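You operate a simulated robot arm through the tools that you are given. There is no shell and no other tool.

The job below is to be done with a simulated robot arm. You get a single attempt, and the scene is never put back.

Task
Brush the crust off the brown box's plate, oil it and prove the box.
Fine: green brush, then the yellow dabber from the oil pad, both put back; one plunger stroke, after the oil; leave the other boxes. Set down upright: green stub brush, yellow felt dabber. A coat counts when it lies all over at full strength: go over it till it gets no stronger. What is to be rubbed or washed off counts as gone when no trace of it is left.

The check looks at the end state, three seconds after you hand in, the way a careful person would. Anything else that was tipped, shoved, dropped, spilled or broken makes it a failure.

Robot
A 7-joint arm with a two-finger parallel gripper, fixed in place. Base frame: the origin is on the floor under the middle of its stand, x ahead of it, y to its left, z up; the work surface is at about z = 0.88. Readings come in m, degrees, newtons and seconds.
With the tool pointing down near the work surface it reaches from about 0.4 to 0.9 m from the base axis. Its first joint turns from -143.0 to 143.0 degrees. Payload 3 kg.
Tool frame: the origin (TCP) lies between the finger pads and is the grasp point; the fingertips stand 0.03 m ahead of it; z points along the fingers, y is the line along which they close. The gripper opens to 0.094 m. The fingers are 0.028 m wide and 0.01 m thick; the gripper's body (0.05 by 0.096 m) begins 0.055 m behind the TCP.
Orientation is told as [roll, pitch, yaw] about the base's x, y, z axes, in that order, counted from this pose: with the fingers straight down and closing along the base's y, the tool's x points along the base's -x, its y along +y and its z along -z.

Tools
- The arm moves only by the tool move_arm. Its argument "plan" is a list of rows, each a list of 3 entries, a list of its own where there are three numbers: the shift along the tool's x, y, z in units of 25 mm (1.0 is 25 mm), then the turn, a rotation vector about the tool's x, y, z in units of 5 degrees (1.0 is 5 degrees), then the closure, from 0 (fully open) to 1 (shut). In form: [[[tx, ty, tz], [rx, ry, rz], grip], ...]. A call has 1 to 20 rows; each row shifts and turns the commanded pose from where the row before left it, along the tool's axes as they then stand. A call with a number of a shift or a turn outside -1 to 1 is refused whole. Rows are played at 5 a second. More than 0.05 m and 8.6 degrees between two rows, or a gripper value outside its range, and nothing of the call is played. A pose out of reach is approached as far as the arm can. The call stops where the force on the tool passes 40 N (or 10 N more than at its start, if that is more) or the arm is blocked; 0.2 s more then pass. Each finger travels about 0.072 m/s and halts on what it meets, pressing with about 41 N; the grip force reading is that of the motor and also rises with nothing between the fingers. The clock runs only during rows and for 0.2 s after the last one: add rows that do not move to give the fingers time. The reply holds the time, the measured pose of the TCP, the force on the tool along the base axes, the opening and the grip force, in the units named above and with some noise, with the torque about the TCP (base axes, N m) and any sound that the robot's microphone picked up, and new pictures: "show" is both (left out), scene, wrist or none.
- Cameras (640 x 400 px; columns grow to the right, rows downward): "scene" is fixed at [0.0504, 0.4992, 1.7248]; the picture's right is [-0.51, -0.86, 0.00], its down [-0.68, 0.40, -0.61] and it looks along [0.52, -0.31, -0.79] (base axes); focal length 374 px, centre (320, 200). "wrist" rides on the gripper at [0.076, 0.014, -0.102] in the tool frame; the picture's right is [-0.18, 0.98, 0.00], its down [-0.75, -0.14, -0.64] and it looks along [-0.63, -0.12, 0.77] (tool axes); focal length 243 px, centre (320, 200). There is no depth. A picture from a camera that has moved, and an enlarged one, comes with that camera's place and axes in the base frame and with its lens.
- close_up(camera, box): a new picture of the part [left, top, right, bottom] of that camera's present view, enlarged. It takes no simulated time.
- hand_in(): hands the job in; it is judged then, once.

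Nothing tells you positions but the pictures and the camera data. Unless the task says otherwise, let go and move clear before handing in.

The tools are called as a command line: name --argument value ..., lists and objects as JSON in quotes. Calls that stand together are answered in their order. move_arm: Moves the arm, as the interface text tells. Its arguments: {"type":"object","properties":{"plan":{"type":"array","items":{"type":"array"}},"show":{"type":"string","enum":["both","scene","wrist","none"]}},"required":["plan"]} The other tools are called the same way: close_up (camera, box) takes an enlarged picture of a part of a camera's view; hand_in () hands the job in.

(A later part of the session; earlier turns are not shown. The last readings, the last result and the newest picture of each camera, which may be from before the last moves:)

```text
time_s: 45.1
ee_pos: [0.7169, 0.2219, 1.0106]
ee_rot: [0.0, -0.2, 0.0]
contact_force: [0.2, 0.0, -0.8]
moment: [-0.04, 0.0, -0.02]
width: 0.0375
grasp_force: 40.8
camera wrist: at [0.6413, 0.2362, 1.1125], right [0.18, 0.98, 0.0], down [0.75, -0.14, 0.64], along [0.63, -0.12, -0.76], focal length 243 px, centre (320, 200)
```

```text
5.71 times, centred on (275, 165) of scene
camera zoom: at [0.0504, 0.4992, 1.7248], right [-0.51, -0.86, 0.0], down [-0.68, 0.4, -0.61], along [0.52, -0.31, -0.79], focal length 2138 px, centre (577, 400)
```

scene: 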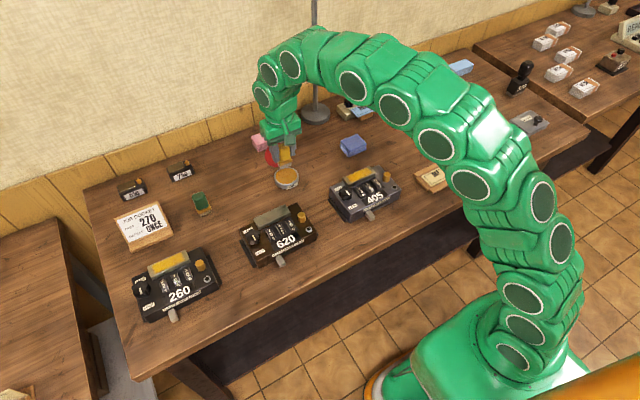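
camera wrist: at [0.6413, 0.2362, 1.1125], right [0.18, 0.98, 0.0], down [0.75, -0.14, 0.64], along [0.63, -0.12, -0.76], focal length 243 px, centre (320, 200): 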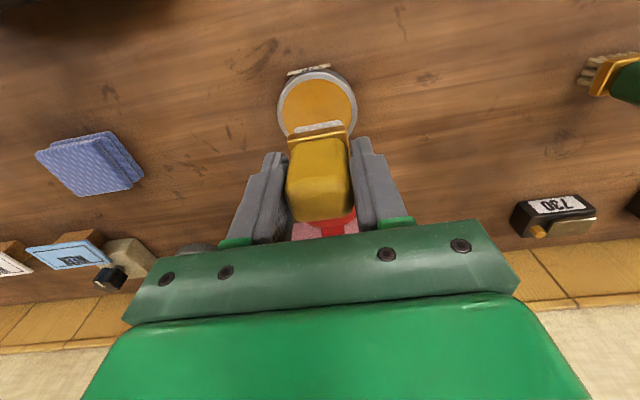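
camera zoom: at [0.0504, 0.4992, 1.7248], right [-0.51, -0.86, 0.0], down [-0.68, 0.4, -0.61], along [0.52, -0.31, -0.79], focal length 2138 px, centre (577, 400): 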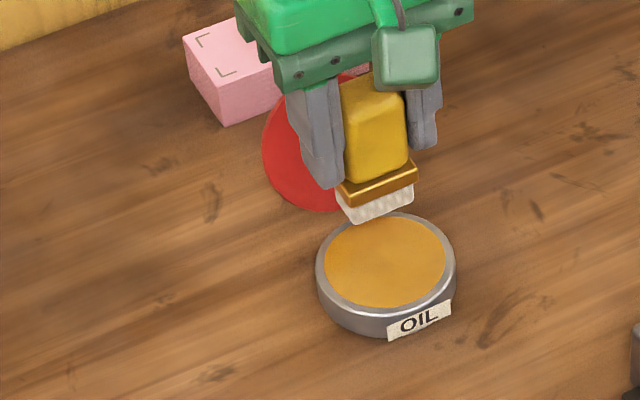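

The dabber is over the pad (centre about (0.719, 0.2205)). I'll lower most of the way, then feel for contact.

move_arm --plan '[[[-0.08, -0.05, 0.5], [0, 0, 0], 1], [[0, 0, 0.5], [0, 0, 0], 1], [[0, 0, 0.4], [0, 0, 0], 1], [[0, 0, 0.1], [0, 0, 0], 1], [[0, 0, 0], [0, 0, 0], 1]]' --show "none"

close_up --camera "scene" --box '[250, 140, 320, 200]'

move_arm --plan '[[[0, 0, 0.1], [0, 0, 0], 1], [[0, 0, 0], [0, 0, 0], 1]]' --show "none"

move_arm --plan '[[[0, 0, 0.1], [0, 0, 0], 1], [[0, 0, 0], [0, 0, 0], 1]]' --show "none"

close_up --camera "scene" --box '[250, 140, 320, 200]'

```text
time_s: 46.3
ee_pos: [0.7187, 0.2205, 0.9738]
ee_rot: [0.1, -0.2, -0.1]
contact_force: [0.0, 0.0, -1.1]
moment: [0.02, -0.02, 0.0]
width: 0.0377
grasp_force: 41.4
```

```text
6.67 times, centred on (285, 170) of scene
camera zoom: at [0.0504, 0.4992, 1.7248], right [-0.51, -0.86, 0.0], down [-0.68, 0.4, -0.61], along [0.52, -0.31, -0.79], focal length 2495 px, centre (553, 400)
```

zoom: 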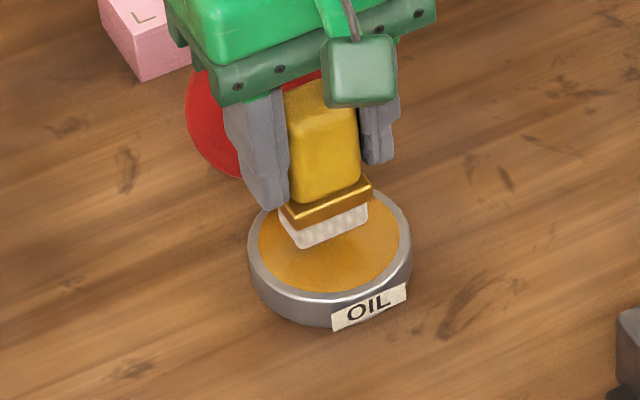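

```text
time_s: 46.9
ee_pos: [0.7188, 0.2218, 0.9696]
ee_rot: [0.0, -0.2, 0.0]
contact_force: [0.4, -1.1, -0.4]
moment: [0.01, -0.02, 0.01]
width: 0.0374
grasp_force: 41.5
```

```text
time_s: 47.5
ee_pos: [0.7188, 0.2217, 0.9673]
ee_rot: [0.0, -0.2, 0.0]
contact_force: [0.6, 0.4, -0.7]
moment: [0.0, -0.05, -0.03]
width: 0.0375
grasp_force: 41.3
```

```text
6.67 times, centred on (285, 170) of scene
camera zoom: at [0.0504, 0.4992, 1.7248], right [-0.51, -0.86, 0.0], down [-0.68, 0.4, -0.61], along [0.52, -0.31, -0.79], focal length 2495 px, centre (553, 400)
```

zoom: 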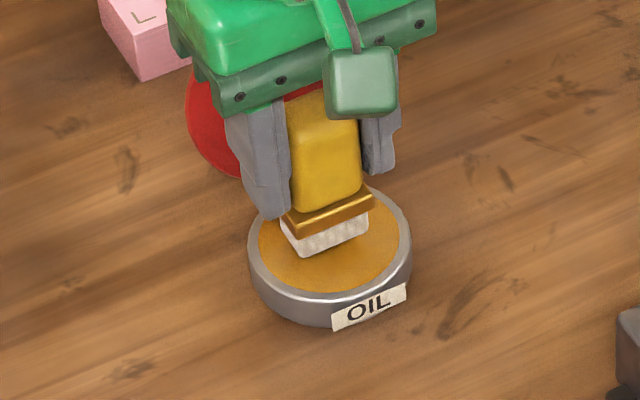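

move_arm --plan '[[[0, 0, 0.08], [0, 0, 0], 1], [[0, 0, 0], [0, 0, 0], 1]]' --show "none"

move_arm --plan '[[[0, 0, 0.06], [0, 0, 0], 1], [[0, 0, 0], [0, 0, 0], 1]]' --show "none"

close_up --camera "scene" --box '[265, 155, 310, 190]'

```text
time_s: 48.1
ee_pos: [0.7207, 0.2211, 0.9646]
ee_rot: [0.0, -0.2, 0.0]
contact_force: [0.1, -0.7, 0.0]
moment: [0.02, -0.02, -0.03]
width: 0.0376
grasp_force: 41.2
```

```text
time_s: 48.7
ee_pos: [0.7193, 0.2214, 0.9639]
ee_rot: [0.1, -0.2, 0.0]
contact_force: [0.2, -0.5, -0.9]
moment: [-0.01, -0.01, 0.01]
width: 0.0375
grasp_force: 41.0
```

```text
11.43 times, centred on (288, 172) of scene
camera zoom: at [0.0504, 0.4992, 1.7248], right [-0.51, -0.86, 0.0], down [-0.68, 0.4, -0.61], along [0.52, -0.31, -0.79], focal length 4277 px, centre (691, 514)
```

zoom: 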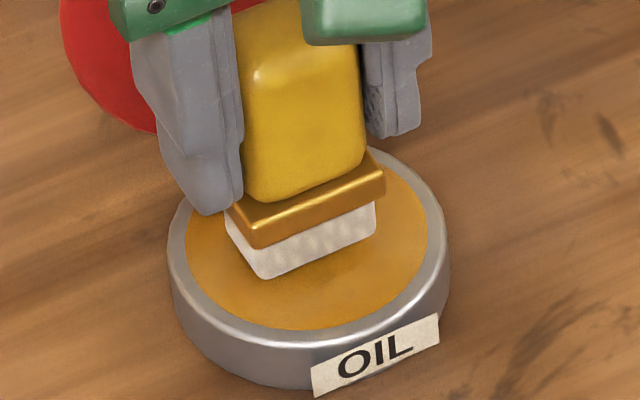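

move_arm --plan '[[[0, 0, 0.08], [0, 0, 0], 1], [[0, 0, 0], [0, 0, 0], 1]]' --show "none"

move_arm --plan '[[[0, 0, 0.06], [0, 0, 0], 1], [[0, 0, 0], [0, 0, 0], 1]]' --show "none"

close_up --camera "scene" --box '[265, 155, 310, 190]'

```text
time_s: 49.3
ee_pos: [0.719, 0.2213, 0.9608]
ee_rot: [0.0, -0.2, 0.0]
contact_force: [0.7, 0.1, -1.2]
moment: [-0.01, 0.02, 0.02]
width: 0.0377
grasp_force: 40.5
```

```text
time_s: 49.9
ee_pos: [0.7199, 0.2211, 0.9599]
ee_rot: [0.1, -0.2, 0.0]
contact_force: [0.5, -0.4, -0.4]
moment: [0.02, 0.01, 0.02]
width: 0.0376
grasp_force: 40.9
```

```text
11.43 times, centred on (288, 172) of scene
camera zoom: at [0.0504, 0.4992, 1.7248], right [-0.51, -0.86, 0.0], down [-0.68, 0.4, -0.61], along [0.52, -0.31, -0.79], focal length 4277 px, centre (691, 514)
```

zoom: 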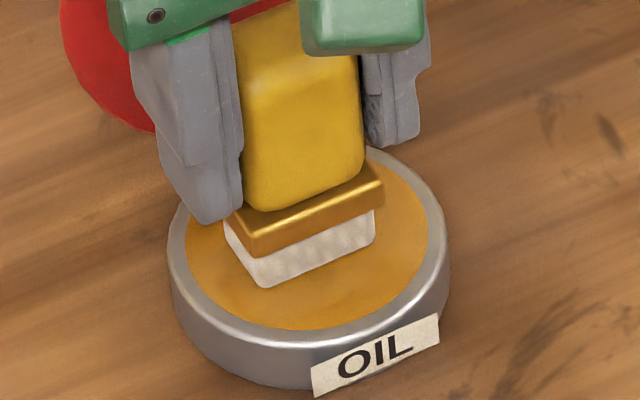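

move_arm --plan '[[[0, 0, 0.06], [0, 0, 0], 1], [[0, 0, 0], [0, 0, 0], 1]]' --show "none"

move_arm --plan '[[[0, 0, 0.06], [0, 0, 0], 1], [[0, 0, 0], [0, 0, 0], 1]]' --show "none"

close_up --camera "scene" --box '[265, 155, 310, 190]'

```text
time_s: 50.5
ee_pos: [0.7202, 0.2224, 0.9583]
ee_rot: [0.1, -0.3, 0.0]
contact_force: [-8.0, -0.1, 29.5]
moment: [-0.2, 0.61, 0.0]
width: 0.0376
grasp_force: 41.2
```

```text
time_s: 50.9
ee_pos: [0.7206, 0.2218, 0.9598]
ee_rot: [0.0, -0.4, 0.0]
contact_force: [0.2, 0.6, 4.8]
moment: [0.02, 0.1, 0.01]
width: 0.0375
grasp_force: 41.0
stopped in row 2: the force on the tool passed its limit at 43 N (the readings are from after the stop); the commanded pose is now the measured one
```

```text
11.43 times, centred on (288, 172) of scene
camera zoom: at [0.0504, 0.4992, 1.7248], right [-0.51, -0.86, 0.0], down [-0.68, 0.4, -0.61], along [0.52, -0.31, -0.79], focal length 4277 px, centre (691, 514)
```

zoom: 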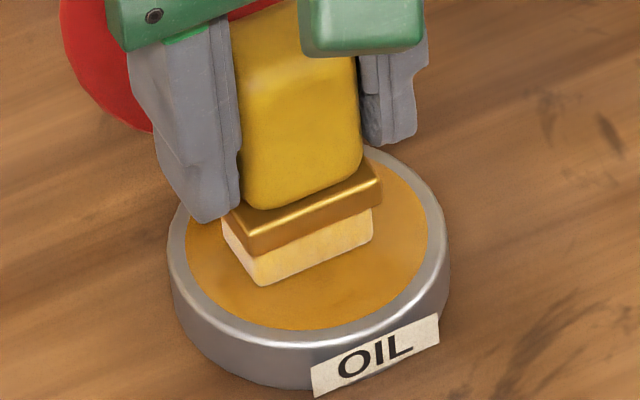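

The felt has taken on a yellow tint, so it's picking up oil at light contact. I'll hold it there a second to soak and look again.

move_arm --plan '[[[0, 0, 0], [0, 0, 0], 1], [[0, 0, 0], [0, 0, 0], 1], [[0, 0, 0], [0, 0, 0], 1], [[0, 0, 0], [0, 0, 0], 1], [[0, 0, 0], [0, 0, 0], 1]]' --show "none"

close_up --camera "scene" --box '[265, 155, 310, 190]'

```text
time_s: 52.1
ee_pos: [0.7203, 0.2219, 0.9598]
ee_rot: [0.0, -0.4, 0.0]
contact_force: [1.9, -0.3, 15.6]
moment: [-0.1, -0.1, 0.03]
width: 0.0375
grasp_force: 40.9
```

```text
11.43 times, centred on (288, 172) of scene
camera zoom: at [0.0504, 0.4992, 1.7248], right [-0.51, -0.86, 0.0], down [-0.68, 0.4, -0.61], along [0.52, -0.31, -0.79], focal length 4277 px, centre (691, 514)
```

zoom: 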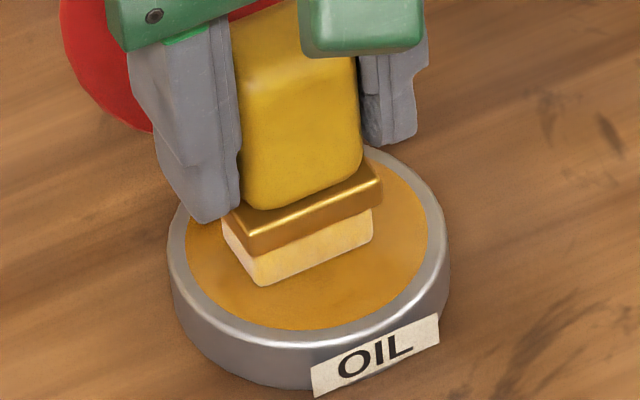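

The felt is loaded. I'll lift straight up and carry it to above the plate.

move_arm --plan '[[[0, 0, -0.5], [0, 0, 0], 1], [[0, 0, -1], [0, 0, 0], 1], [[0, 0, -1], [0, 0, 0], 1], [[0, 0, -1], [0, 0, 0], 1], [[0.875, 0.687, 0], [0, 0, 0], 1], [[0.875, 0.687, 0], [0, 0, 0], 1], [[0.875, 0.687, 0], [0, 0, 0], 1], [[0.875, 0.687, 0], [0, 0, 0], 1], [[0.875, 0.687, 0], [0, 0, 0], 1], [[0.875, 0.687, 0], [0, 0, 0], 1], [[0, 0, 0.6], [0, 0, 0], 1], [[0, 0, 0.4], [0, 0, 0], 1], [[0, 0, 0], [0, 0, 0], 1], [[0, 0, 0], [0, 0, 0], 1]]'

close_up --camera "wrist" --box '[220, 60, 420, 180]'

close_up --camera "scene" --box '[245, 180, 311, 232]'

```text
time_s: 55.1
ee_pos: [0.5887, 0.3258, 1.0193]
ee_rot: [0.1, -0.4, 0.1]
contact_force: [1.2, 0.2, -0.4]
moment: [0.0, -0.01, 0.01]
width: 0.0375
grasp_force: 41.2
camera wrist: at [0.5131, 0.3381, 1.1213], right [0.18, 0.98, 0.0], down [0.75, -0.14, 0.65], along [0.64, -0.12, -0.76], focal length 243 px, centre (320, 200)
```

scene: 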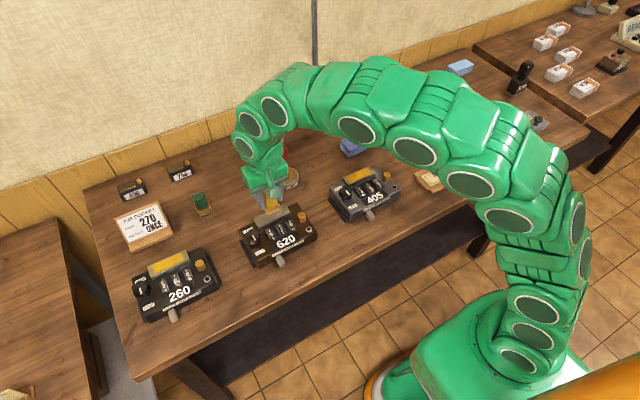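
wrist: 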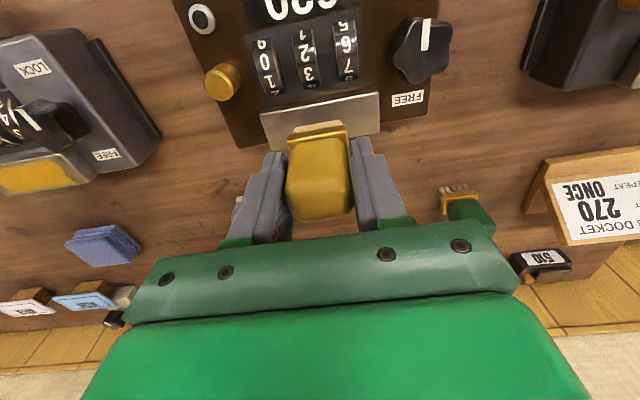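

```text
3.20 times, centred on (320, 120) of wrist
camera zoom: at [0.5131, 0.3381, 1.1213], right [0.18, 0.98, 0.0], down [0.75, -0.14, 0.65], along [0.64, -0.12, -0.76], focal length 776 px, centre (320, 456)
```

zoom: 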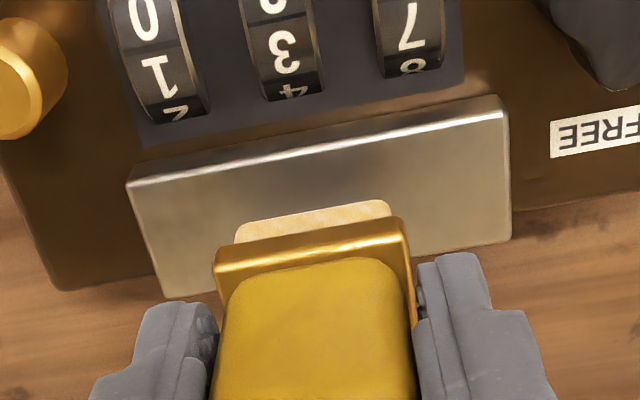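

```text
7.69 times, centred on (278, 206) of scene
camera zoom: at [0.0504, 0.4992, 1.7248], right [-0.51, -0.86, 0.0], down [-0.68, 0.4, -0.61], along [0.52, -0.31, -0.79], focal length 2879 px, centre (643, 154)
```

zoom: 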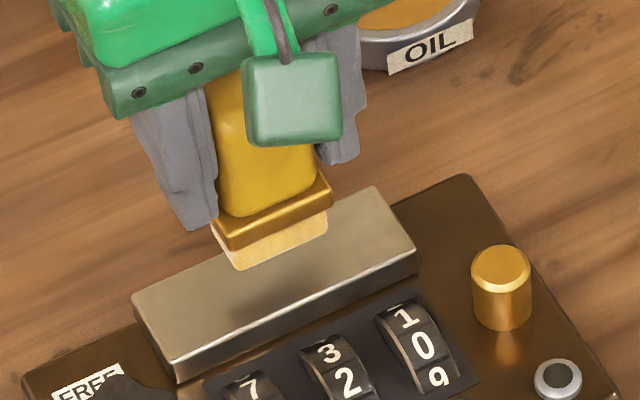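

The loaded felt is over the plate, with a tiny 0.4° tilt that I'll correct. Now I'll step down to contact.

move_arm --plan '[[[0, 0, 0.4], [0, 0.07, 0], 1], [[0, 0, 0.2], [0, 0, 0], 1], [[0, 0, 0.05], [0, 0, 0], 1], [[0, 0, 0], [0, 0, 0], 1]]' --show "none"

move_arm --plan '[[[0, 0, 0.05], [0, 0, 0], 1], [[0, 0, 0], [0, 0, 0], 1]]' --show "none"

move_arm --plan '[[[0, 0, 0.05], [0, 0, 0], 1], [[0, 0, 0], [0, 0, 0], 1]]' --show "none"

close_up --camera "scene" --box '[245, 180, 311, 232]'

```text
time_s: 56.1
ee_pos: [0.5887, 0.3259, 1.0042]
ee_rot: [0.1, 0.0, 0.0]
contact_force: [0.3, -0.3, -0.2]
moment: [0.0, -0.01, -0.02]
width: 0.0375
grasp_force: 41.3
```

```text
time_s: 56.7
ee_pos: [0.589, 0.3256, 1.0027]
ee_rot: [0.0, -0.1, 0.0]
contact_force: [0.1, 0.1, -1.8]
moment: [-0.02, -0.02, 0.0]
width: 0.0374
grasp_force: 40.9
```

```text
time_s: 57.3
ee_pos: [0.5882, 0.3259, 1.0028]
ee_rot: [0.2, 0.0, 0.0]
contact_force: [0.3, -0.4, -0.9]
moment: [-0.01, -0.03, 0.02]
width: 0.0376
grasp_force: 41.3
```

```text
7.69 times, centred on (278, 206) of scene
camera zoom: at [0.0504, 0.4992, 1.7248], right [-0.51, -0.86, 0.0], down [-0.68, 0.4, -0.61], along [0.52, -0.31, -0.79], focal length 2879 px, centre (643, 154)
```

zoom: 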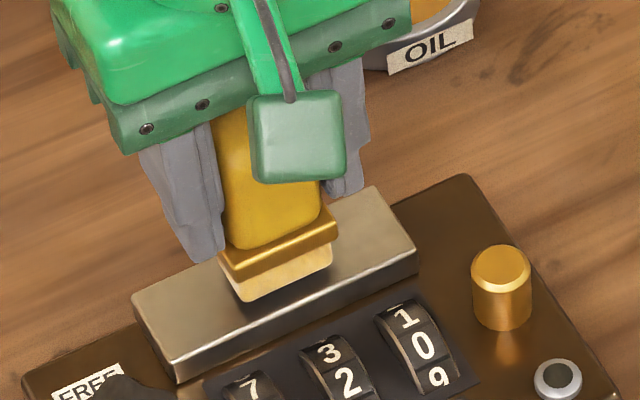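

move_arm --plan '[[[0, 0, 0.06], [0, 0, 0], 1], [[0, 0, 0], [0, 0, 0], 1]]' --show "none"

move_arm --plan '[[[0, 0, 0.05], [0, 0, 0], 1], [[0, 0, 0], [0, 0, 0], 1]]' --show "none"

close_up --camera "scene" --box '[245, 180, 311, 232]'

```text
time_s: 57.9
ee_pos: [0.5891, 0.3256, 1.0013]
ee_rot: [0.1, 0.1, 0.0]
contact_force: [0.1, 0.3, -1.2]
moment: [-0.02, -0.04, -0.02]
width: 0.0376
grasp_force: 41.3
```

```text
time_s: 58.5
ee_pos: [0.5893, 0.3255, 1.0003]
ee_rot: [0.1, 0.1, 0.0]
contact_force: [-0.5, 0.6, -0.5]
moment: [0.0, -0.01, -0.01]
width: 0.0379
grasp_force: 41.4
```

```text
7.69 times, centred on (278, 206) of scene
camera zoom: at [0.0504, 0.4992, 1.7248], right [-0.51, -0.86, 0.0], down [-0.68, 0.4, -0.61], along [0.52, -0.31, -0.79], focal length 2879 px, centre (643, 154)
```

zoom: 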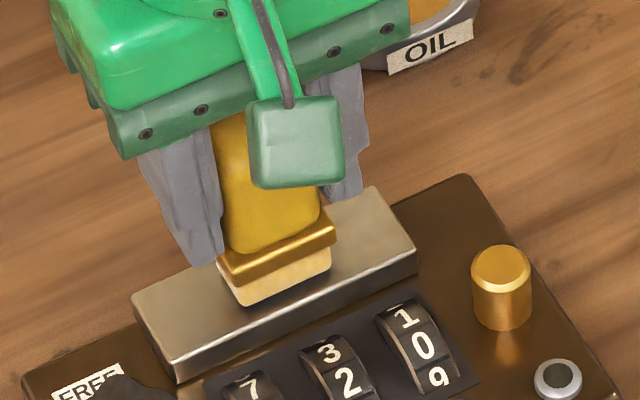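

move_arm --plan '[[[0, 0, 0.04], [0, 0, 0], 1], [[0, 0, 0], [0, 0, 0], 1]]' --show "none"

move_arm --plan '[[[0, 0, 0.03], [0, 0, 0], 1], [[0, 0, 0], [0, 0, 0], 1]]' --show "none"

close_up --camera "scene" --box '[245, 180, 311, 232]'

```text
time_s: 59.1
ee_pos: [0.5885, 0.3258, 0.9977]
ee_rot: [0.1, 0.0, 0.0]
contact_force: [0.5, -0.4, -0.2]
moment: [0.03, 0.02, -0.02]
width: 0.0376
grasp_force: 40.5
```

```text
time_s: 59.7
ee_pos: [0.5895, 0.326, 0.9981]
ee_rot: [0.0, 0.0, 0.1]
contact_force: [0.5, -0.6, -1.3]
moment: [0.01, 0.01, -0.02]
width: 0.0378
grasp_force: 41.2
```

```text
7.69 times, centred on (278, 206) of scene
camera zoom: at [0.0504, 0.4992, 1.7248], right [-0.51, -0.86, 0.0], down [-0.68, 0.4, -0.61], along [0.52, -0.31, -0.79], focal length 2879 px, centre (643, 154)
```

zoom: 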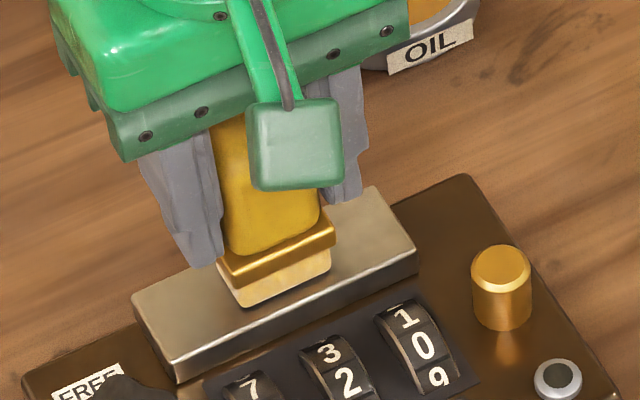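

move_arm --plan '[[[0, 0, 0.04], [0, 0, 0], 1], [[0, 0, 0], [0, 0, 0], 1]]' --show "none"

move_arm --plan '[[[0, 0, 0.03], [0, 0, 0], 1], [[0, 0, 0], [0, 0, 0], 1]]' --show "none"

close_up --camera "scene" --box '[245, 180, 311, 232]'

```text
time_s: 60.3
ee_pos: [0.5886, 0.3254, 0.9963]
ee_rot: [0.1, -0.1, 0.0]
contact_force: [-2.3, -4.5, 23.5]
moment: [-0.26, 0.0, -0.01]
width: 0.0375
grasp_force: 40.6
```

```text
time_s: 61.1
ee_pos: [0.5896, 0.3257, 0.9976]
ee_rot: [0.2, -0.2, 0.1]
contact_force: [-1.6, -0.9, 8.7]
moment: [-0.09, 0.08, 0.03]
width: 0.0374
grasp_force: 41.0
stopped in row 2: the force on the tool passed its limit at 41 N (the readings are from after the stop); the commanded pose is now the measured one
```

```text
7.69 times, centred on (278, 206) of scene
camera zoom: at [0.0504, 0.4992, 1.7248], right [-0.51, -0.86, 0.0], down [-0.68, 0.4, -0.61], along [0.52, -0.31, -0.79], focal length 2879 px, centre (643, 154)
```

zoom: 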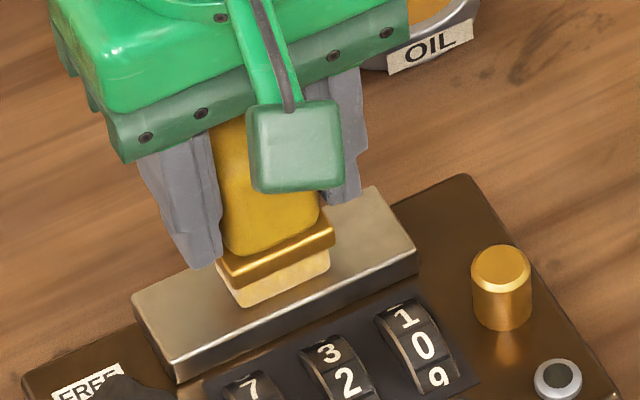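

Contact at about 9 N. Now I'll sweep along the back half of the plate.

move_arm --plan '[[[-0.1, 0.25, 0], [0, 0, 0], 1], [[0, 0.3, 0], [0, 0, 0], 1], [[0, 0.3, 0], [0, 0, 0], 1], [[0, 0.3, 0], [0, 0, 0], 1], [[0, -0.3, 0], [0, 0, 0], 1], [[0, -0.3, 0], [0, 0, 0], 1], [[0, -0.3, 0], [0, 0, 0], 1], [[0, -0.3, 0], [0, 0, 0], 1], [[0, -0.3, 0], [0, 0, 0], 1], [[0, -0.3, 0], [0, 0, 0], 1], [[0, -0.3, 0], [0, 0, 0], 1], [[0, -0.2, 0], [0, 0, 0], 1], [[0, 0, 0], [0, 0, 0], 1]]' --show "none"

close_up --camera "scene" --box '[245, 180, 311, 232]'

close_up --camera "wrist" --box '[220, 60, 460, 180]'

```text
time_s: 63.8
ee_pos: [0.5931, 0.2986, 0.9982]
ee_rot: [0.2, -0.3, 0.1]
contact_force: [-1.8, -0.3, 9.9]
moment: [-0.24, 0.14, -0.01]
width: 0.0375
grasp_force: 40.8
stopped in row 13: the force on the tool passed its limit at 43 N (the readings are from after the stop); the commanded pose is now the measured one
```

```text
7.69 times, centred on (278, 206) of scene
camera zoom: at [0.0504, 0.4992, 1.7248], right [-0.51, -0.86, 0.0], down [-0.68, 0.4, -0.61], along [0.52, -0.31, -0.79], focal length 2879 px, centre (643, 154)
```

zoom: 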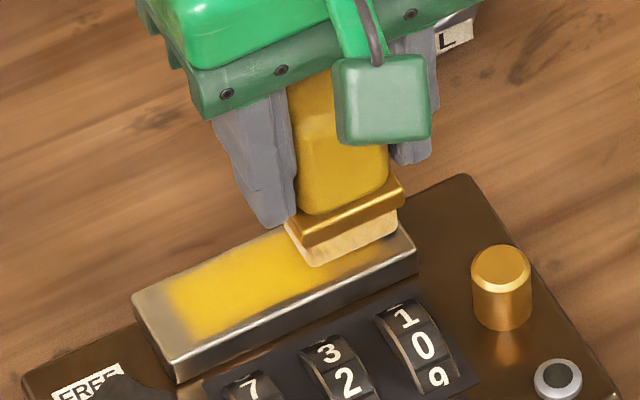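

```text
2.67 times, centred on (340, 120) of wrist
camera zoom: at [0.5173, 0.3112, 1.0993], right [0.18, 0.98, 0.01], down [0.75, -0.14, 0.65], along [0.64, -0.11, -0.76], focal length 647 px, centre (267, 413)
```

zoom: 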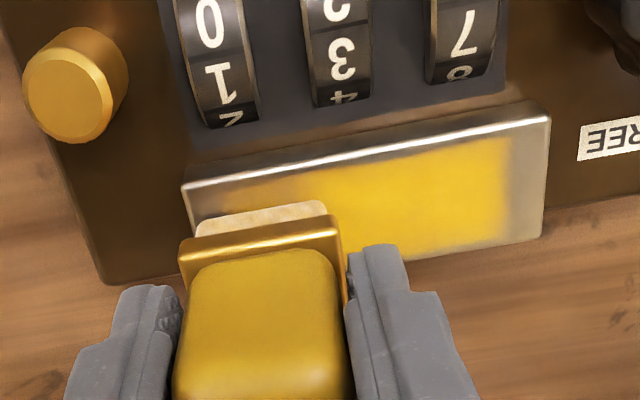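

Oil is going on well and the box hasn't moved. Next I'll cover the front half and reach a bit further toward the left end.

move_arm --plan '[[[0.2, -0.1, -0.01], [0.03, 0.05, 0], 1], [[0.2, -0.1, 0], [0, 0, 0], 1], [[0, 0.3, 0], [0, 0, 0], 1], [[0, 0.3, 0], [0, 0, 0], 1], [[0, 0.3, 0], [0, 0, 0], 1], [[0, 0.3, 0], [0, 0, 0], 1], [[0, 0.3, 0], [0, 0, 0], 1], [[0, 0.3, 0], [0, 0, 0], 1], [[0, 0.3, 0], [0, 0, 0], 1], [[0, 0.3, 0], [0, 0, 0], 1], [[0, 0.3, 0], [0, 0, 0], 1], [[0, 0, 0], [0, 0, 0], 1]]' --show "none"

close_up --camera "scene" --box '[245, 180, 311, 232]'

close_up --camera "wrist" --box '[180, 60, 420, 180]'

```text
time_s: 66.3
ee_pos: [0.5833, 0.3611, 0.9973]
ee_rot: [0.2, -0.1, -0.1]
contact_force: [1.1, -0.1, 2.6]
moment: [-0.11, -0.09, -0.01]
width: 0.038
grasp_force: 40.6
```

```text
7.69 times, centred on (278, 206) of scene
camera zoom: at [0.0504, 0.4992, 1.7248], right [-0.51, -0.86, 0.0], down [-0.68, 0.4, -0.61], along [0.52, -0.31, -0.79], focal length 2879 px, centre (643, 154)
```

zoom: 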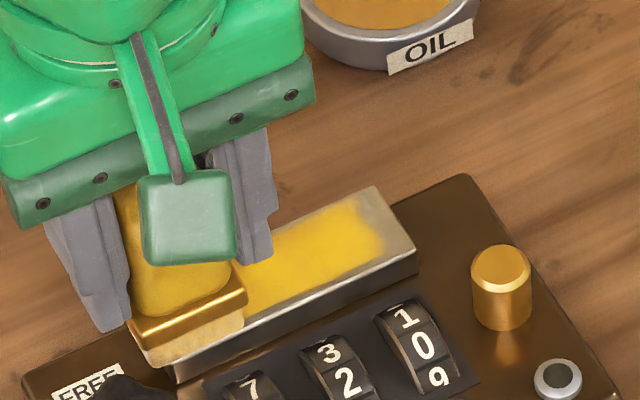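

```text
2.67 times, centred on (300, 120) of wrist
camera zoom: at [0.5078, 0.3738, 1.0995], right [0.18, 0.98, 0.0], down [0.75, -0.14, 0.64], along [0.63, -0.12, -0.77], focal length 647 px, centre (373, 413)
```

zoom: 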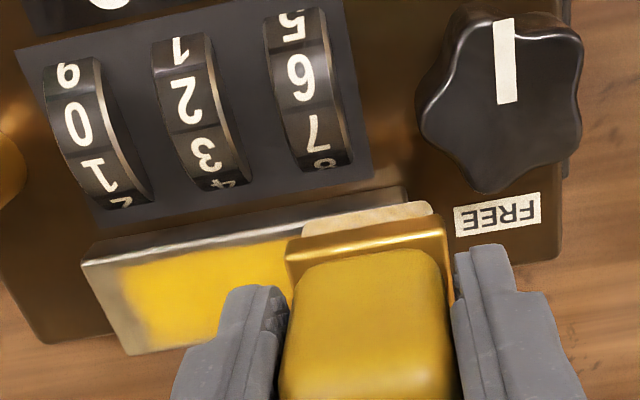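

The coat is spreading. I'll go over it again through the middle and back, running past both ends a little.

move_arm --plan '[[[-0.2, 0, 0.015], [0, 0, 0], 1], [[0, -0.32, 0], [0, 0, 0], 1], [[0, -0.32, 0], [0, 0, 0], 1], [[0, -0.32, 0], [0, 0, 0], 1], [[0, -0.32, 0], [0, 0, 0], 1], [[0, -0.32, 0], [0, 0, 0], 1], [[0, -0.32, 0], [0, 0, 0], 1], [[0, -0.32, 0], [0, 0, 0], 1], [[0, -0.32, 0], [0, 0, 0], 1], [[0, -0.32, 0], [0, 0, 0], 1], [[-0.25, 0, 0], [0, 0, 0], 1], [[0, 0.32, 0], [0, 0, 0], 1], [[0, 0.32, 0], [0, 0, 0], 1], [[0, 0.32, 0], [0, 0, 0], 1], [[0, 0.32, 0], [0, 0, 0], 1], [[0, 0.32, 0], [0, 0, 0], 1], [[0, 0.32, 0], [0, 0, 0], 1], [[0, 0.32, 0], [0, 0, 0], 1], [[0, 0.32, 0], [0, 0, 0], 1], [[0, 0.32, 0], [0, 0, 0], 1]]' --show "none"

close_up --camera "scene" --box '[245, 180, 311, 232]'

close_up --camera "wrist" --box '[180, 60, 420, 180]'

```text
time_s: 70.5
ee_pos: [0.5933, 0.3607, 0.9984]
ee_rot: [0.2, -0.2, 0.0]
contact_force: [-0.2, -6.7, 18.2]
moment: [-0.21, -0.03, -0.01]
width: 0.0378
grasp_force: 40.8
```

```text
7.69 times, centred on (278, 206) of scene
camera zoom: at [0.0504, 0.4992, 1.7248], right [-0.51, -0.86, 0.0], down [-0.68, 0.4, -0.61], along [0.52, -0.31, -0.79], focal length 2879 px, centre (643, 154)
```

zoom: 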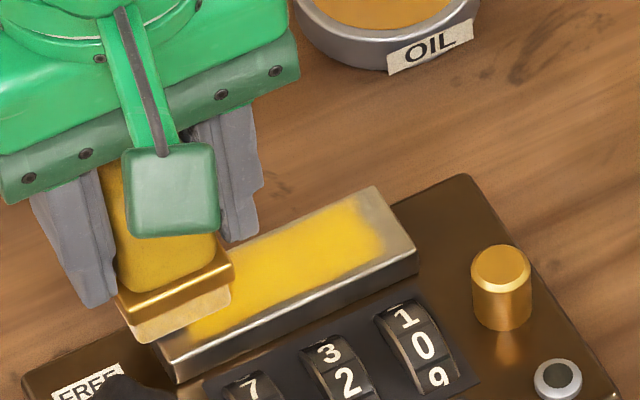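

```text
2.67 times, centred on (300, 120) of wrist
camera zoom: at [0.5186, 0.3736, 1.099], right [0.18, 0.98, 0.0], down [0.75, -0.14, 0.64], along [0.63, -0.12, -0.77], focal length 647 px, centre (373, 413)
```

zoom: 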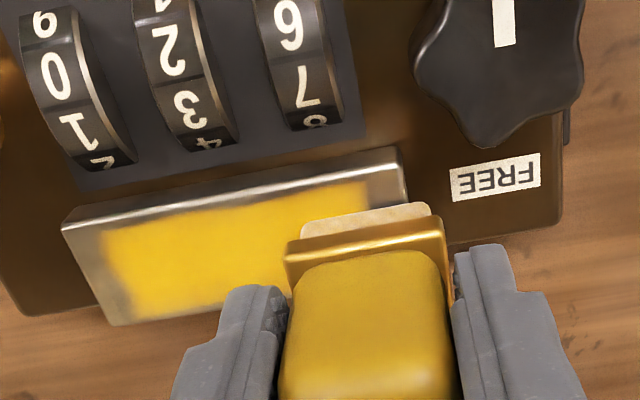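

I'll lift off and inspect the coat's evenness and the felt.

move_arm --plan '[[[0, 0, -0.5], [0, 0, 0], 1], [[-0.5, -0.3, -0.9], [0, 0, 0], 1], [[-1, -0.5, -0.9], [0, 0, 0], 1], [[-1, -0.5, 0], [0, 0, 0], 1], [[0, 0, 0], [0, 0, 0], 1]]' --show "both"

close_up --camera "scene" --box '[250, 195, 306, 235]'

close_up --camera "wrist" --box '[200, 0, 400, 125]'

close_up --camera "scene" --box '[135, 235, 220, 300]'

close_up --camera "scene" --box '[330, 155, 400, 205]'

```text
time_s: 71.8
ee_pos: [0.6568, 0.3296, 1.0549]
ee_rot: [0.1, 0.0, 0.0]
contact_force: [0.8, 0.3, -0.4]
moment: [0.05, 0.01, 0.0]
width: 0.0374
grasp_force: 41.2
camera wrist: at [0.5815, 0.3415, 1.1557], right [0.18, 0.98, 0.0], down [0.75, -0.14, 0.64], along [0.63, -0.12, -0.77], focal length 243 px, centre (320, 200)
```

scene: 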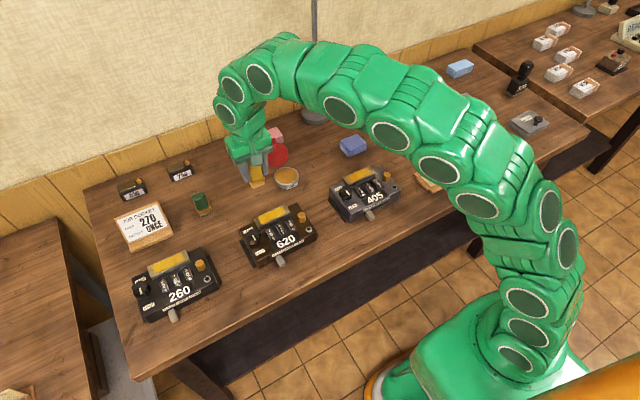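
wrist: 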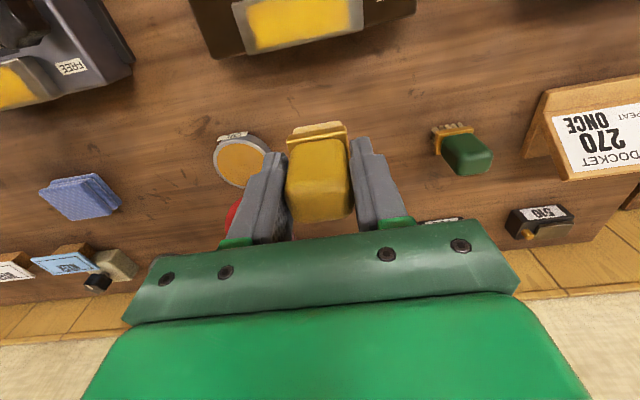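

```text
10.00 times, centred on (278, 215) of scene
camera zoom: at [0.0504, 0.4992, 1.7248], right [-0.51, -0.86, 0.0], down [-0.68, 0.4, -0.61], along [0.52, -0.31, -0.79], focal length 3742 px, centre (740, 50)
```

zoom: 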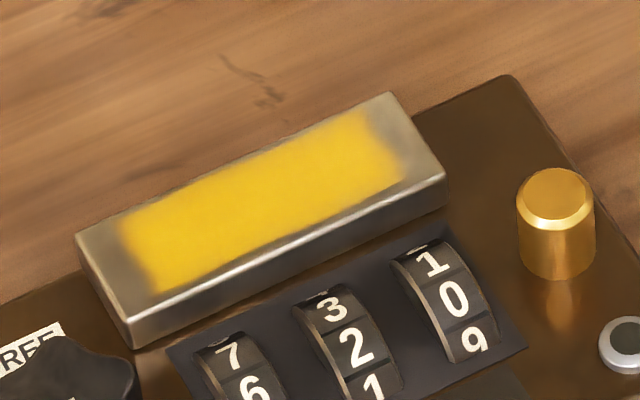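

```text
3.20 times, centred on (300, 62) of wrist
camera zoom: at [0.5815, 0.3415, 1.1557], right [0.18, 0.98, 0.0], down [0.75, -0.14, 0.64], along [0.63, -0.12, -0.77], focal length 776 px, centre (384, 640)
```

zoom: 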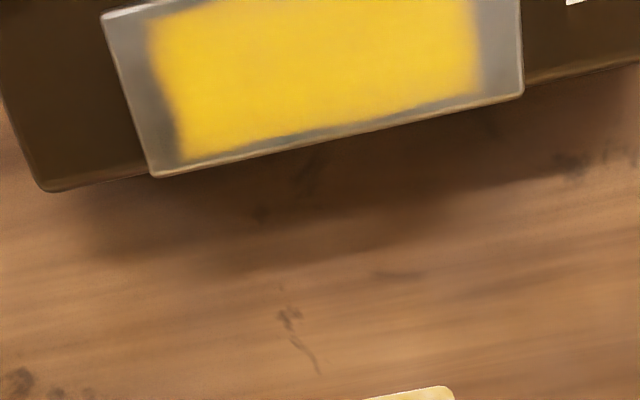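

```text
6.15 times, centred on (178, 268) of scene
camera zoom: at [0.0504, 0.4992, 1.7248], right [-0.51, -0.86, 0.0], down [-0.68, 0.4, -0.61], along [0.52, -0.31, -0.79], focal length 2303 px, centre (1197, -215)
```

zoom: 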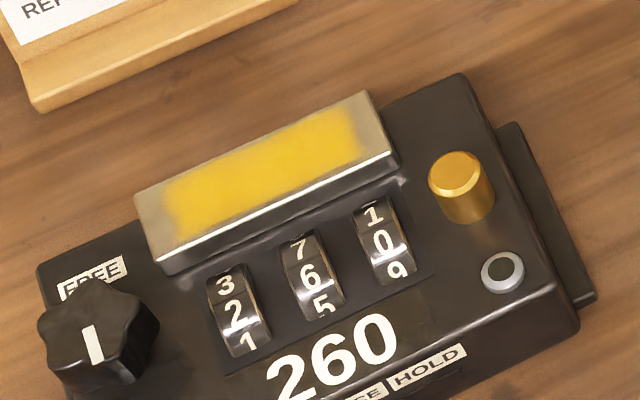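

```text
8.00 times, centred on (365, 180) of scene
camera zoom: at [0.0504, 0.4992, 1.7248], right [-0.51, -0.86, 0.0], down [-0.68, 0.4, -0.61], along [0.52, -0.31, -0.79], focal length 2994 px, centre (-40, 360)
```

zoom: 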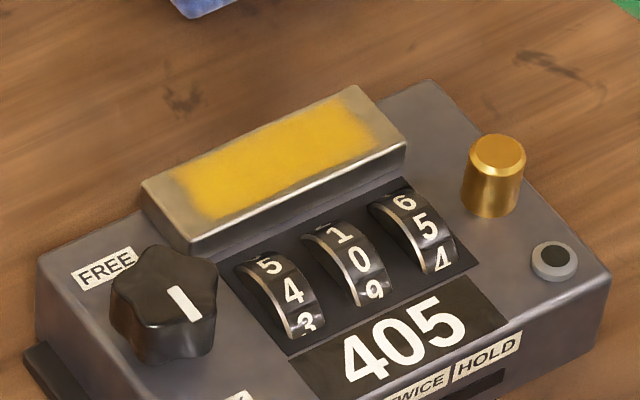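

The coat looks even and matches the reference plates' extent, but the felt looks paler. I'll reload it and go over the plate again to be sure it's at full strength.

move_arm --plan '[[[-0.5, -0.873, 0], [0, 0, 0], 1], [[-0.5, -0.873, 0], [0, 0, 0], 1], [[-0.5, -0.873, 0], [0, 0, 0], 1], [[-0.5, -0.873, 0], [0, 0, 0], 1], [[-0.5, -0.873, 0], [0, 0, 0], 1], [[0, 0, 0.9], [0, 0, 0], 1], [[0, 0, 0.9], [0, 0, 0], 1], [[0, 0, 0.9], [0, 0, 0], 1], [[0, 0, 0.7], [0, 0, 0], 1], [[0, 0, 0.1], [0, 0, 0], 1], [[0, 0, 0], [0, 0, 0], 1]]'

close_up --camera "scene" --box '[265, 150, 310, 190]'

```text
time_s: 74.2
ee_pos: [0.7176, 0.2203, 0.9664]
ee_rot: [0.1, -0.1, -0.1]
contact_force: [0.2, 0.3, -0.6]
moment: [-0.01, -0.03, 0.0]
width: 0.0378
grasp_force: 40.8
camera wrist: at [0.6439, 0.2323, 1.0685], right [0.18, 0.98, 0.0], down [0.75, -0.14, 0.64], along [0.63, -0.12, -0.77], focal length 243 px, centre (320, 200)
```

scene: 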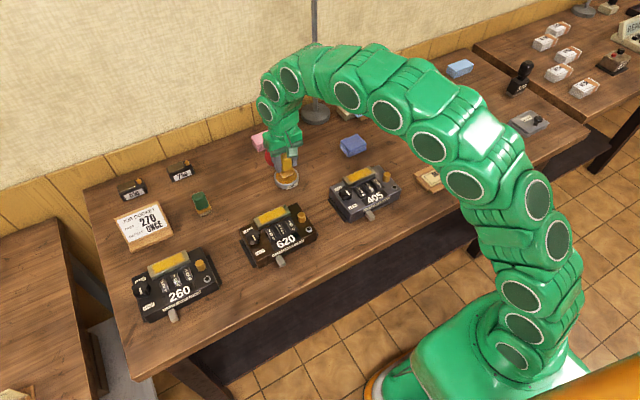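
wrist: 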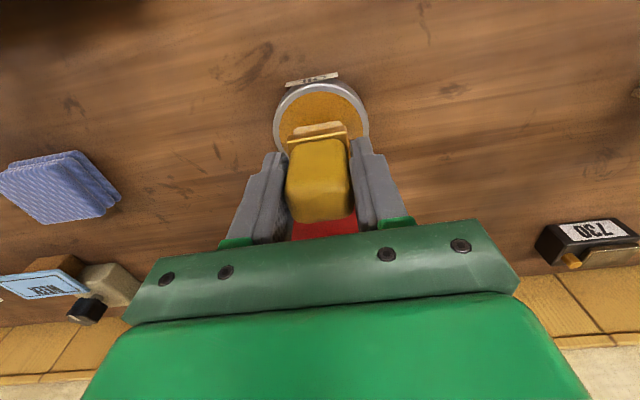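

```text
10.00 times, centred on (288, 170) of scene
camera zoom: at [0.0504, 0.4992, 1.7248], right [-0.51, -0.86, 0.0], down [-0.68, 0.4, -0.61], along [0.52, -0.31, -0.79], focal length 3742 px, centre (645, 500)
```

zoom: 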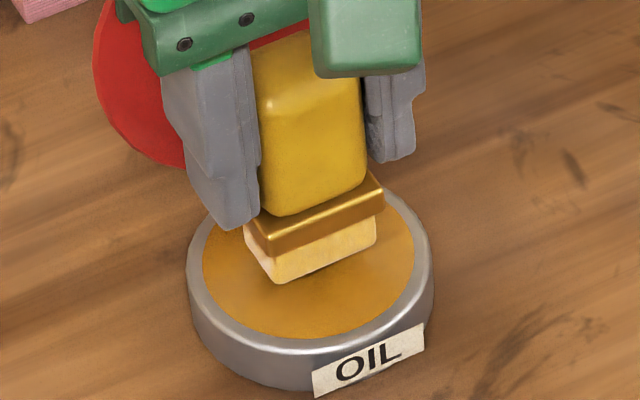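

move_arm --plan '[[[0, 0, 0.08], [0, 0, 0], 1], [[0, 0, 0.08], [0, 0, 0], 1], [[0, 0, 0.05], [0, 0, 0], 1], [[0, 0, 0], [0, 0, 0], 1]]' --show "none"

move_arm --plan '[[[0, 0, 0.04], [0, 0, 0], 1], [[0, 0, 0], [0, 0, 0], 1]]' --show "none"

close_up --camera "scene" --box '[265, 150, 310, 190]'

```text
time_s: 75.2
ee_pos: [0.7187, 0.2197, 0.9618]
ee_rot: [0.1, -0.1, 0.1]
contact_force: [-0.3, -0.6, -1.0]
moment: [-0.02, -0.02, 0.01]
width: 0.0378
grasp_force: 41.0
```

```text
time_s: 75.8
ee_pos: [0.7187, 0.2188, 0.9606]
ee_rot: [0.1, -0.1, 0.0]
contact_force: [0.5, -0.4, -0.5]
moment: [-0.01, 0.02, 0.0]
width: 0.0375
grasp_force: 41.5
```

```text
10.00 times, centred on (288, 170) of scene
camera zoom: at [0.0504, 0.4992, 1.7248], right [-0.51, -0.86, 0.0], down [-0.68, 0.4, -0.61], along [0.52, -0.31, -0.79], focal length 3742 px, centre (645, 500)
```

zoom: 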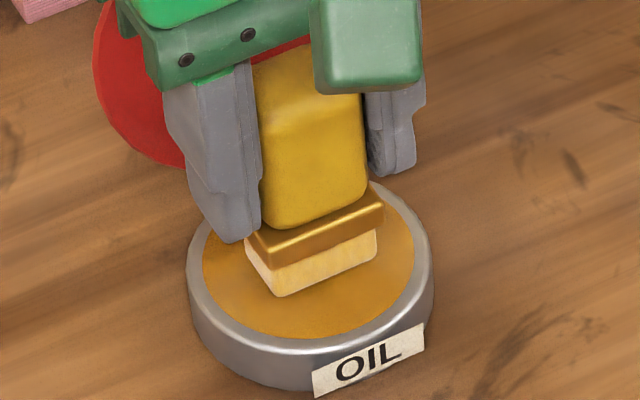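

move_arm --plan '[[[0, 0, 0.03], [0, 0, 0], 1], [[0, 0, 0], [0, 0, 0], 1]]' --show "none"

move_arm --plan '[[[0, 0, 0.03], [0, 0, 0], 1], [[0, 0, 0], [0, 0, 0], 1]]' --show "none"

close_up --camera "scene" --box '[265, 150, 310, 190]'

```text
time_s: 76.3
ee_pos: [0.719, 0.2189, 0.9595]
ee_rot: [0.2, -0.1, 0.0]
contact_force: [0.0, 0.2, -0.7]
moment: [0.0, -0.02, 0.03]
width: 0.0375
grasp_force: 40.5
```

```text
time_s: 77.0
ee_pos: [0.72, 0.2194, 0.9587]
ee_rot: [0.1, -0.1, -0.1]
contact_force: [-1.7, -0.9, 6.3]
moment: [-0.1, 0.0, -0.01]
width: 0.0375
grasp_force: 40.7
```

```text
10.00 times, centred on (288, 170) of scene
camera zoom: at [0.0504, 0.4992, 1.7248], right [-0.51, -0.86, 0.0], down [-0.68, 0.4, -0.61], along [0.52, -0.31, -0.79], focal length 3742 px, centre (645, 500)
```

zoom: 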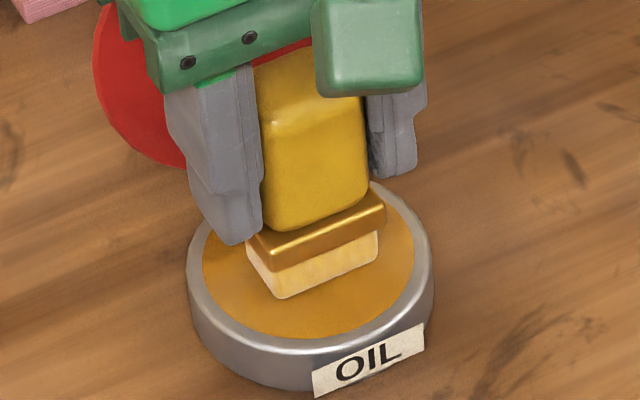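

Contact on the pad (6 N). I'll hold briefly to reload, then return to above the plate.

move_arm --plan '[[[0, 0, 0.01], [0, 0, 0], 1], [[0, 0, 0], [0, 0, 0], 1], [[0, 0, 0], [0, 0, 0], 1], [[0, 0, 0], [0, 0, 0], 1], [[0, 0, -0.5], [0, 0, 0], 1], [[0, 0, -1], [0, 0, 0], 1], [[0, 0, -1], [0, 0, 0], 1], [[0, 0, -1], [0, 0, 0], 1], [[0.87, 0.7, 0], [0, 0, 0], 1], [[0.87, 0.7, 0], [0, 0, 0], 1], [[0.87, 0.7, 0], [0, 0, 0], 1], [[0.87, 0.7, 0], [0, 0, 0], 1], [[0.87, 0.7, 0], [0, 0, 0], 1], [[0.87, 0.7, 0], [0, 0, 0], 1], [[0, 0, 0.8], [0, 0, 0], 1], [[0, 0, 0.7], [0, 0, 0], 1], [[0, 0, 0], [0, 0, 0], 1]]' --show "none"

close_up --camera "scene" --box '[245, 180, 311, 232]'

```text
time_s: 80.5
ee_pos: [0.5881, 0.3245, 1.0098]
ee_rot: [0.1, -0.2, -0.1]
contact_force: [-0.5, 0.4, -1.0]
moment: [0.01, 0.01, 0.02]
width: 0.0377
grasp_force: 41.3
```

```text
7.69 times, centred on (278, 206) of scene
camera zoom: at [0.0504, 0.4992, 1.7248], right [-0.51, -0.86, 0.0], down [-0.68, 0.4, -0.61], along [0.52, -0.31, -0.79], focal length 2879 px, centre (643, 154)
```

zoom: 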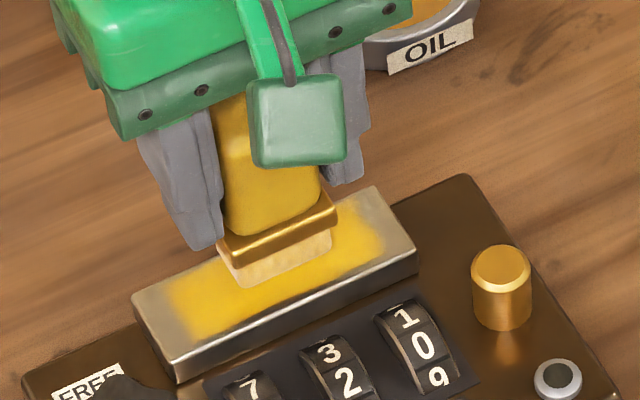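

Now down to contact again in small steps.

move_arm --plan '[[[0, 0, 0.2], [0, 0, 0], 1], [[0, 0, 0.15], [0, 0, 0], 1], [[0, 0, 0.05], [0, 0, 0], 1], [[0, 0, 0.05], [0, 0, 0], 1], [[0, 0, 0], [0, 0, 0], 1]]' --show "none"

move_arm --plan '[[[0, 0, 0.04], [0, 0, 0], 1], [[0, 0, 0], [0, 0, 0], 1]]' --show "none"

```text
time_s: 81.8
ee_pos: [0.5883, 0.3243, 0.9969]
ee_rot: [0.0, -0.1, 0.1]
contact_force: [0.6, -1.0, -0.9]
moment: [0.0, 0.0, 0.02]
width: 0.0376
grasp_force: 40.8
```

```text
time_s: 82.3
ee_pos: [0.5873, 0.325, 0.998]
ee_rot: [0.1, -0.1, 0.0]
contact_force: [-3.3, -3.7, 13.1]
moment: [-0.24, 0.05, -0.02]
width: 0.0377
grasp_force: 41.2
```

move_arm --plan '[[[-0.15, 0.3, -0.01], [0, 0, 0], 1], [[0, 0.34, 0], [0, 0, 0], 1], [[0, 0.34, 0], [0, 0, 0], 1], [[0, 0.34, 0], [0, 0, 0], 1], [[0, -0.31, 0], [0, 0, 0], 1], [[0, -0.31, 0], [0, 0, 0], 1], [[0, -0.31, 0], [0, 0, 0], 1], [[0, -0.31, 0], [0, 0, 0], 1], [[0, -0.31, 0], [0, 0, 0], 1], [[0, -0.31, 0], [0, 0, 0], 1], [[0, -0.31, 0], [0, 0, 0], 1], [[0, -0.31, 0], [0, 0, 0], 1], [[0, -0.31, 0], [0, 0, 0], 1], [[0.35, 0, 0], [0, 0, 0], 1], [[0, 0.33, 0], [0, 0, 0], 1], [[0, 0.33, 0], [0, 0, 0], 1], [[0, 0.33, 0], [0, 0, 0], 1], [[0, 0.33, 0], [0, 0, 0], 1], [[0, 0.33, 0], [0, 0, 0], 1], [[0, 0.33, 0], [0, 0, 0], 1]]' --show "none"

close_up --camera "scene" --box '[245, 180, 311, 232]'

```text
time_s: 86.5
ee_pos: [0.5829, 0.3365, 0.9962]
ee_rot: [0.2, 0.0, 0.0]
contact_force: [-0.6, -4.9, 11.7]
moment: [-0.17, -0.05, -0.03]
width: 0.0376
grasp_force: 41.0
```

```text
7.69 times, centred on (278, 206) of scene
camera zoom: at [0.0504, 0.4992, 1.7248], right [-0.51, -0.86, 0.0], down [-0.68, 0.4, -0.61], along [0.52, -0.31, -0.79], focal length 2879 px, centre (643, 154)
```

zoom: 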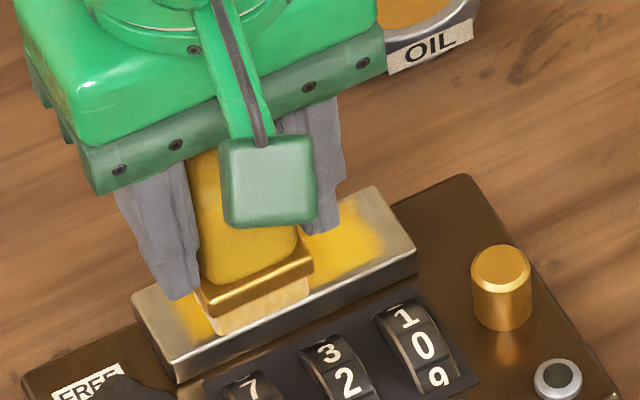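

move_arm --plan '[[[0, 0.32, 0], [0, 0, 0], 1], [[0, 0.32, 0], [0, 0, 0], 1], [[0, 0.32, 0], [0, 0, 0], 1], [[-0.2, 0, 0], [0, 0, 0], 1], [[0, -0.31, 0], [0, 0, 0], 1], [[0, -0.31, 0], [0, 0, 0], 1], [[0, -0.31, 0], [0, 0, 0], 1], [[0, -0.31, 0], [0, 0, 0], 1], [[0, -0.31, 0], [0, 0, 0], 1], [[0, -0.31, 0], [0, 0, 0], 1], [[0, -0.31, 0], [0, 0, 0], 1], [[0, -0.31, 0], [0, 0, 0], 1], [[0, -0.31, 0], [0, 0, 0], 1], [[0.2, 0, 0], [0, 0, 0], 1], [[0, 0.31, 0], [0, 0, 0], 1], [[0, 0, 0], [0, 0, 0], 1]]' --show "none"

close_up --camera "scene" --box '[245, 180, 311, 232]'

```text
time_s: 90.0
ee_pos: [0.584, 0.2978, 0.9966]
ee_rot: [0.1, -0.1, 0.0]
contact_force: [0.6, -0.3, 0.8]
moment: [-0.03, -0.04, 0.01]
width: 0.0377
grasp_force: 40.4
```

```text
7.69 times, centred on (278, 206) of scene
camera zoom: at [0.0504, 0.4992, 1.7248], right [-0.51, -0.86, 0.0], down [-0.68, 0.4, -0.61], along [0.52, -0.31, -0.79], focal length 2879 px, centre (643, 154)
```

zoom: 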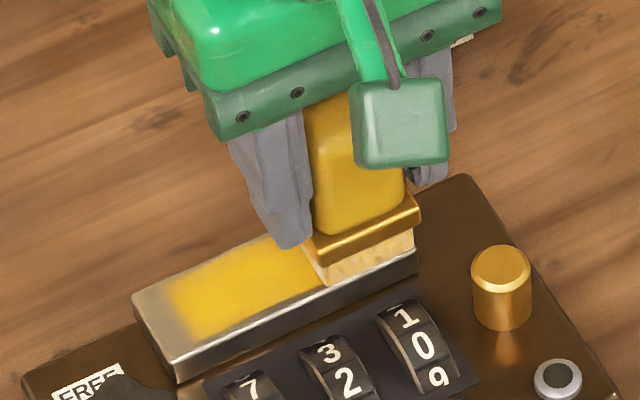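

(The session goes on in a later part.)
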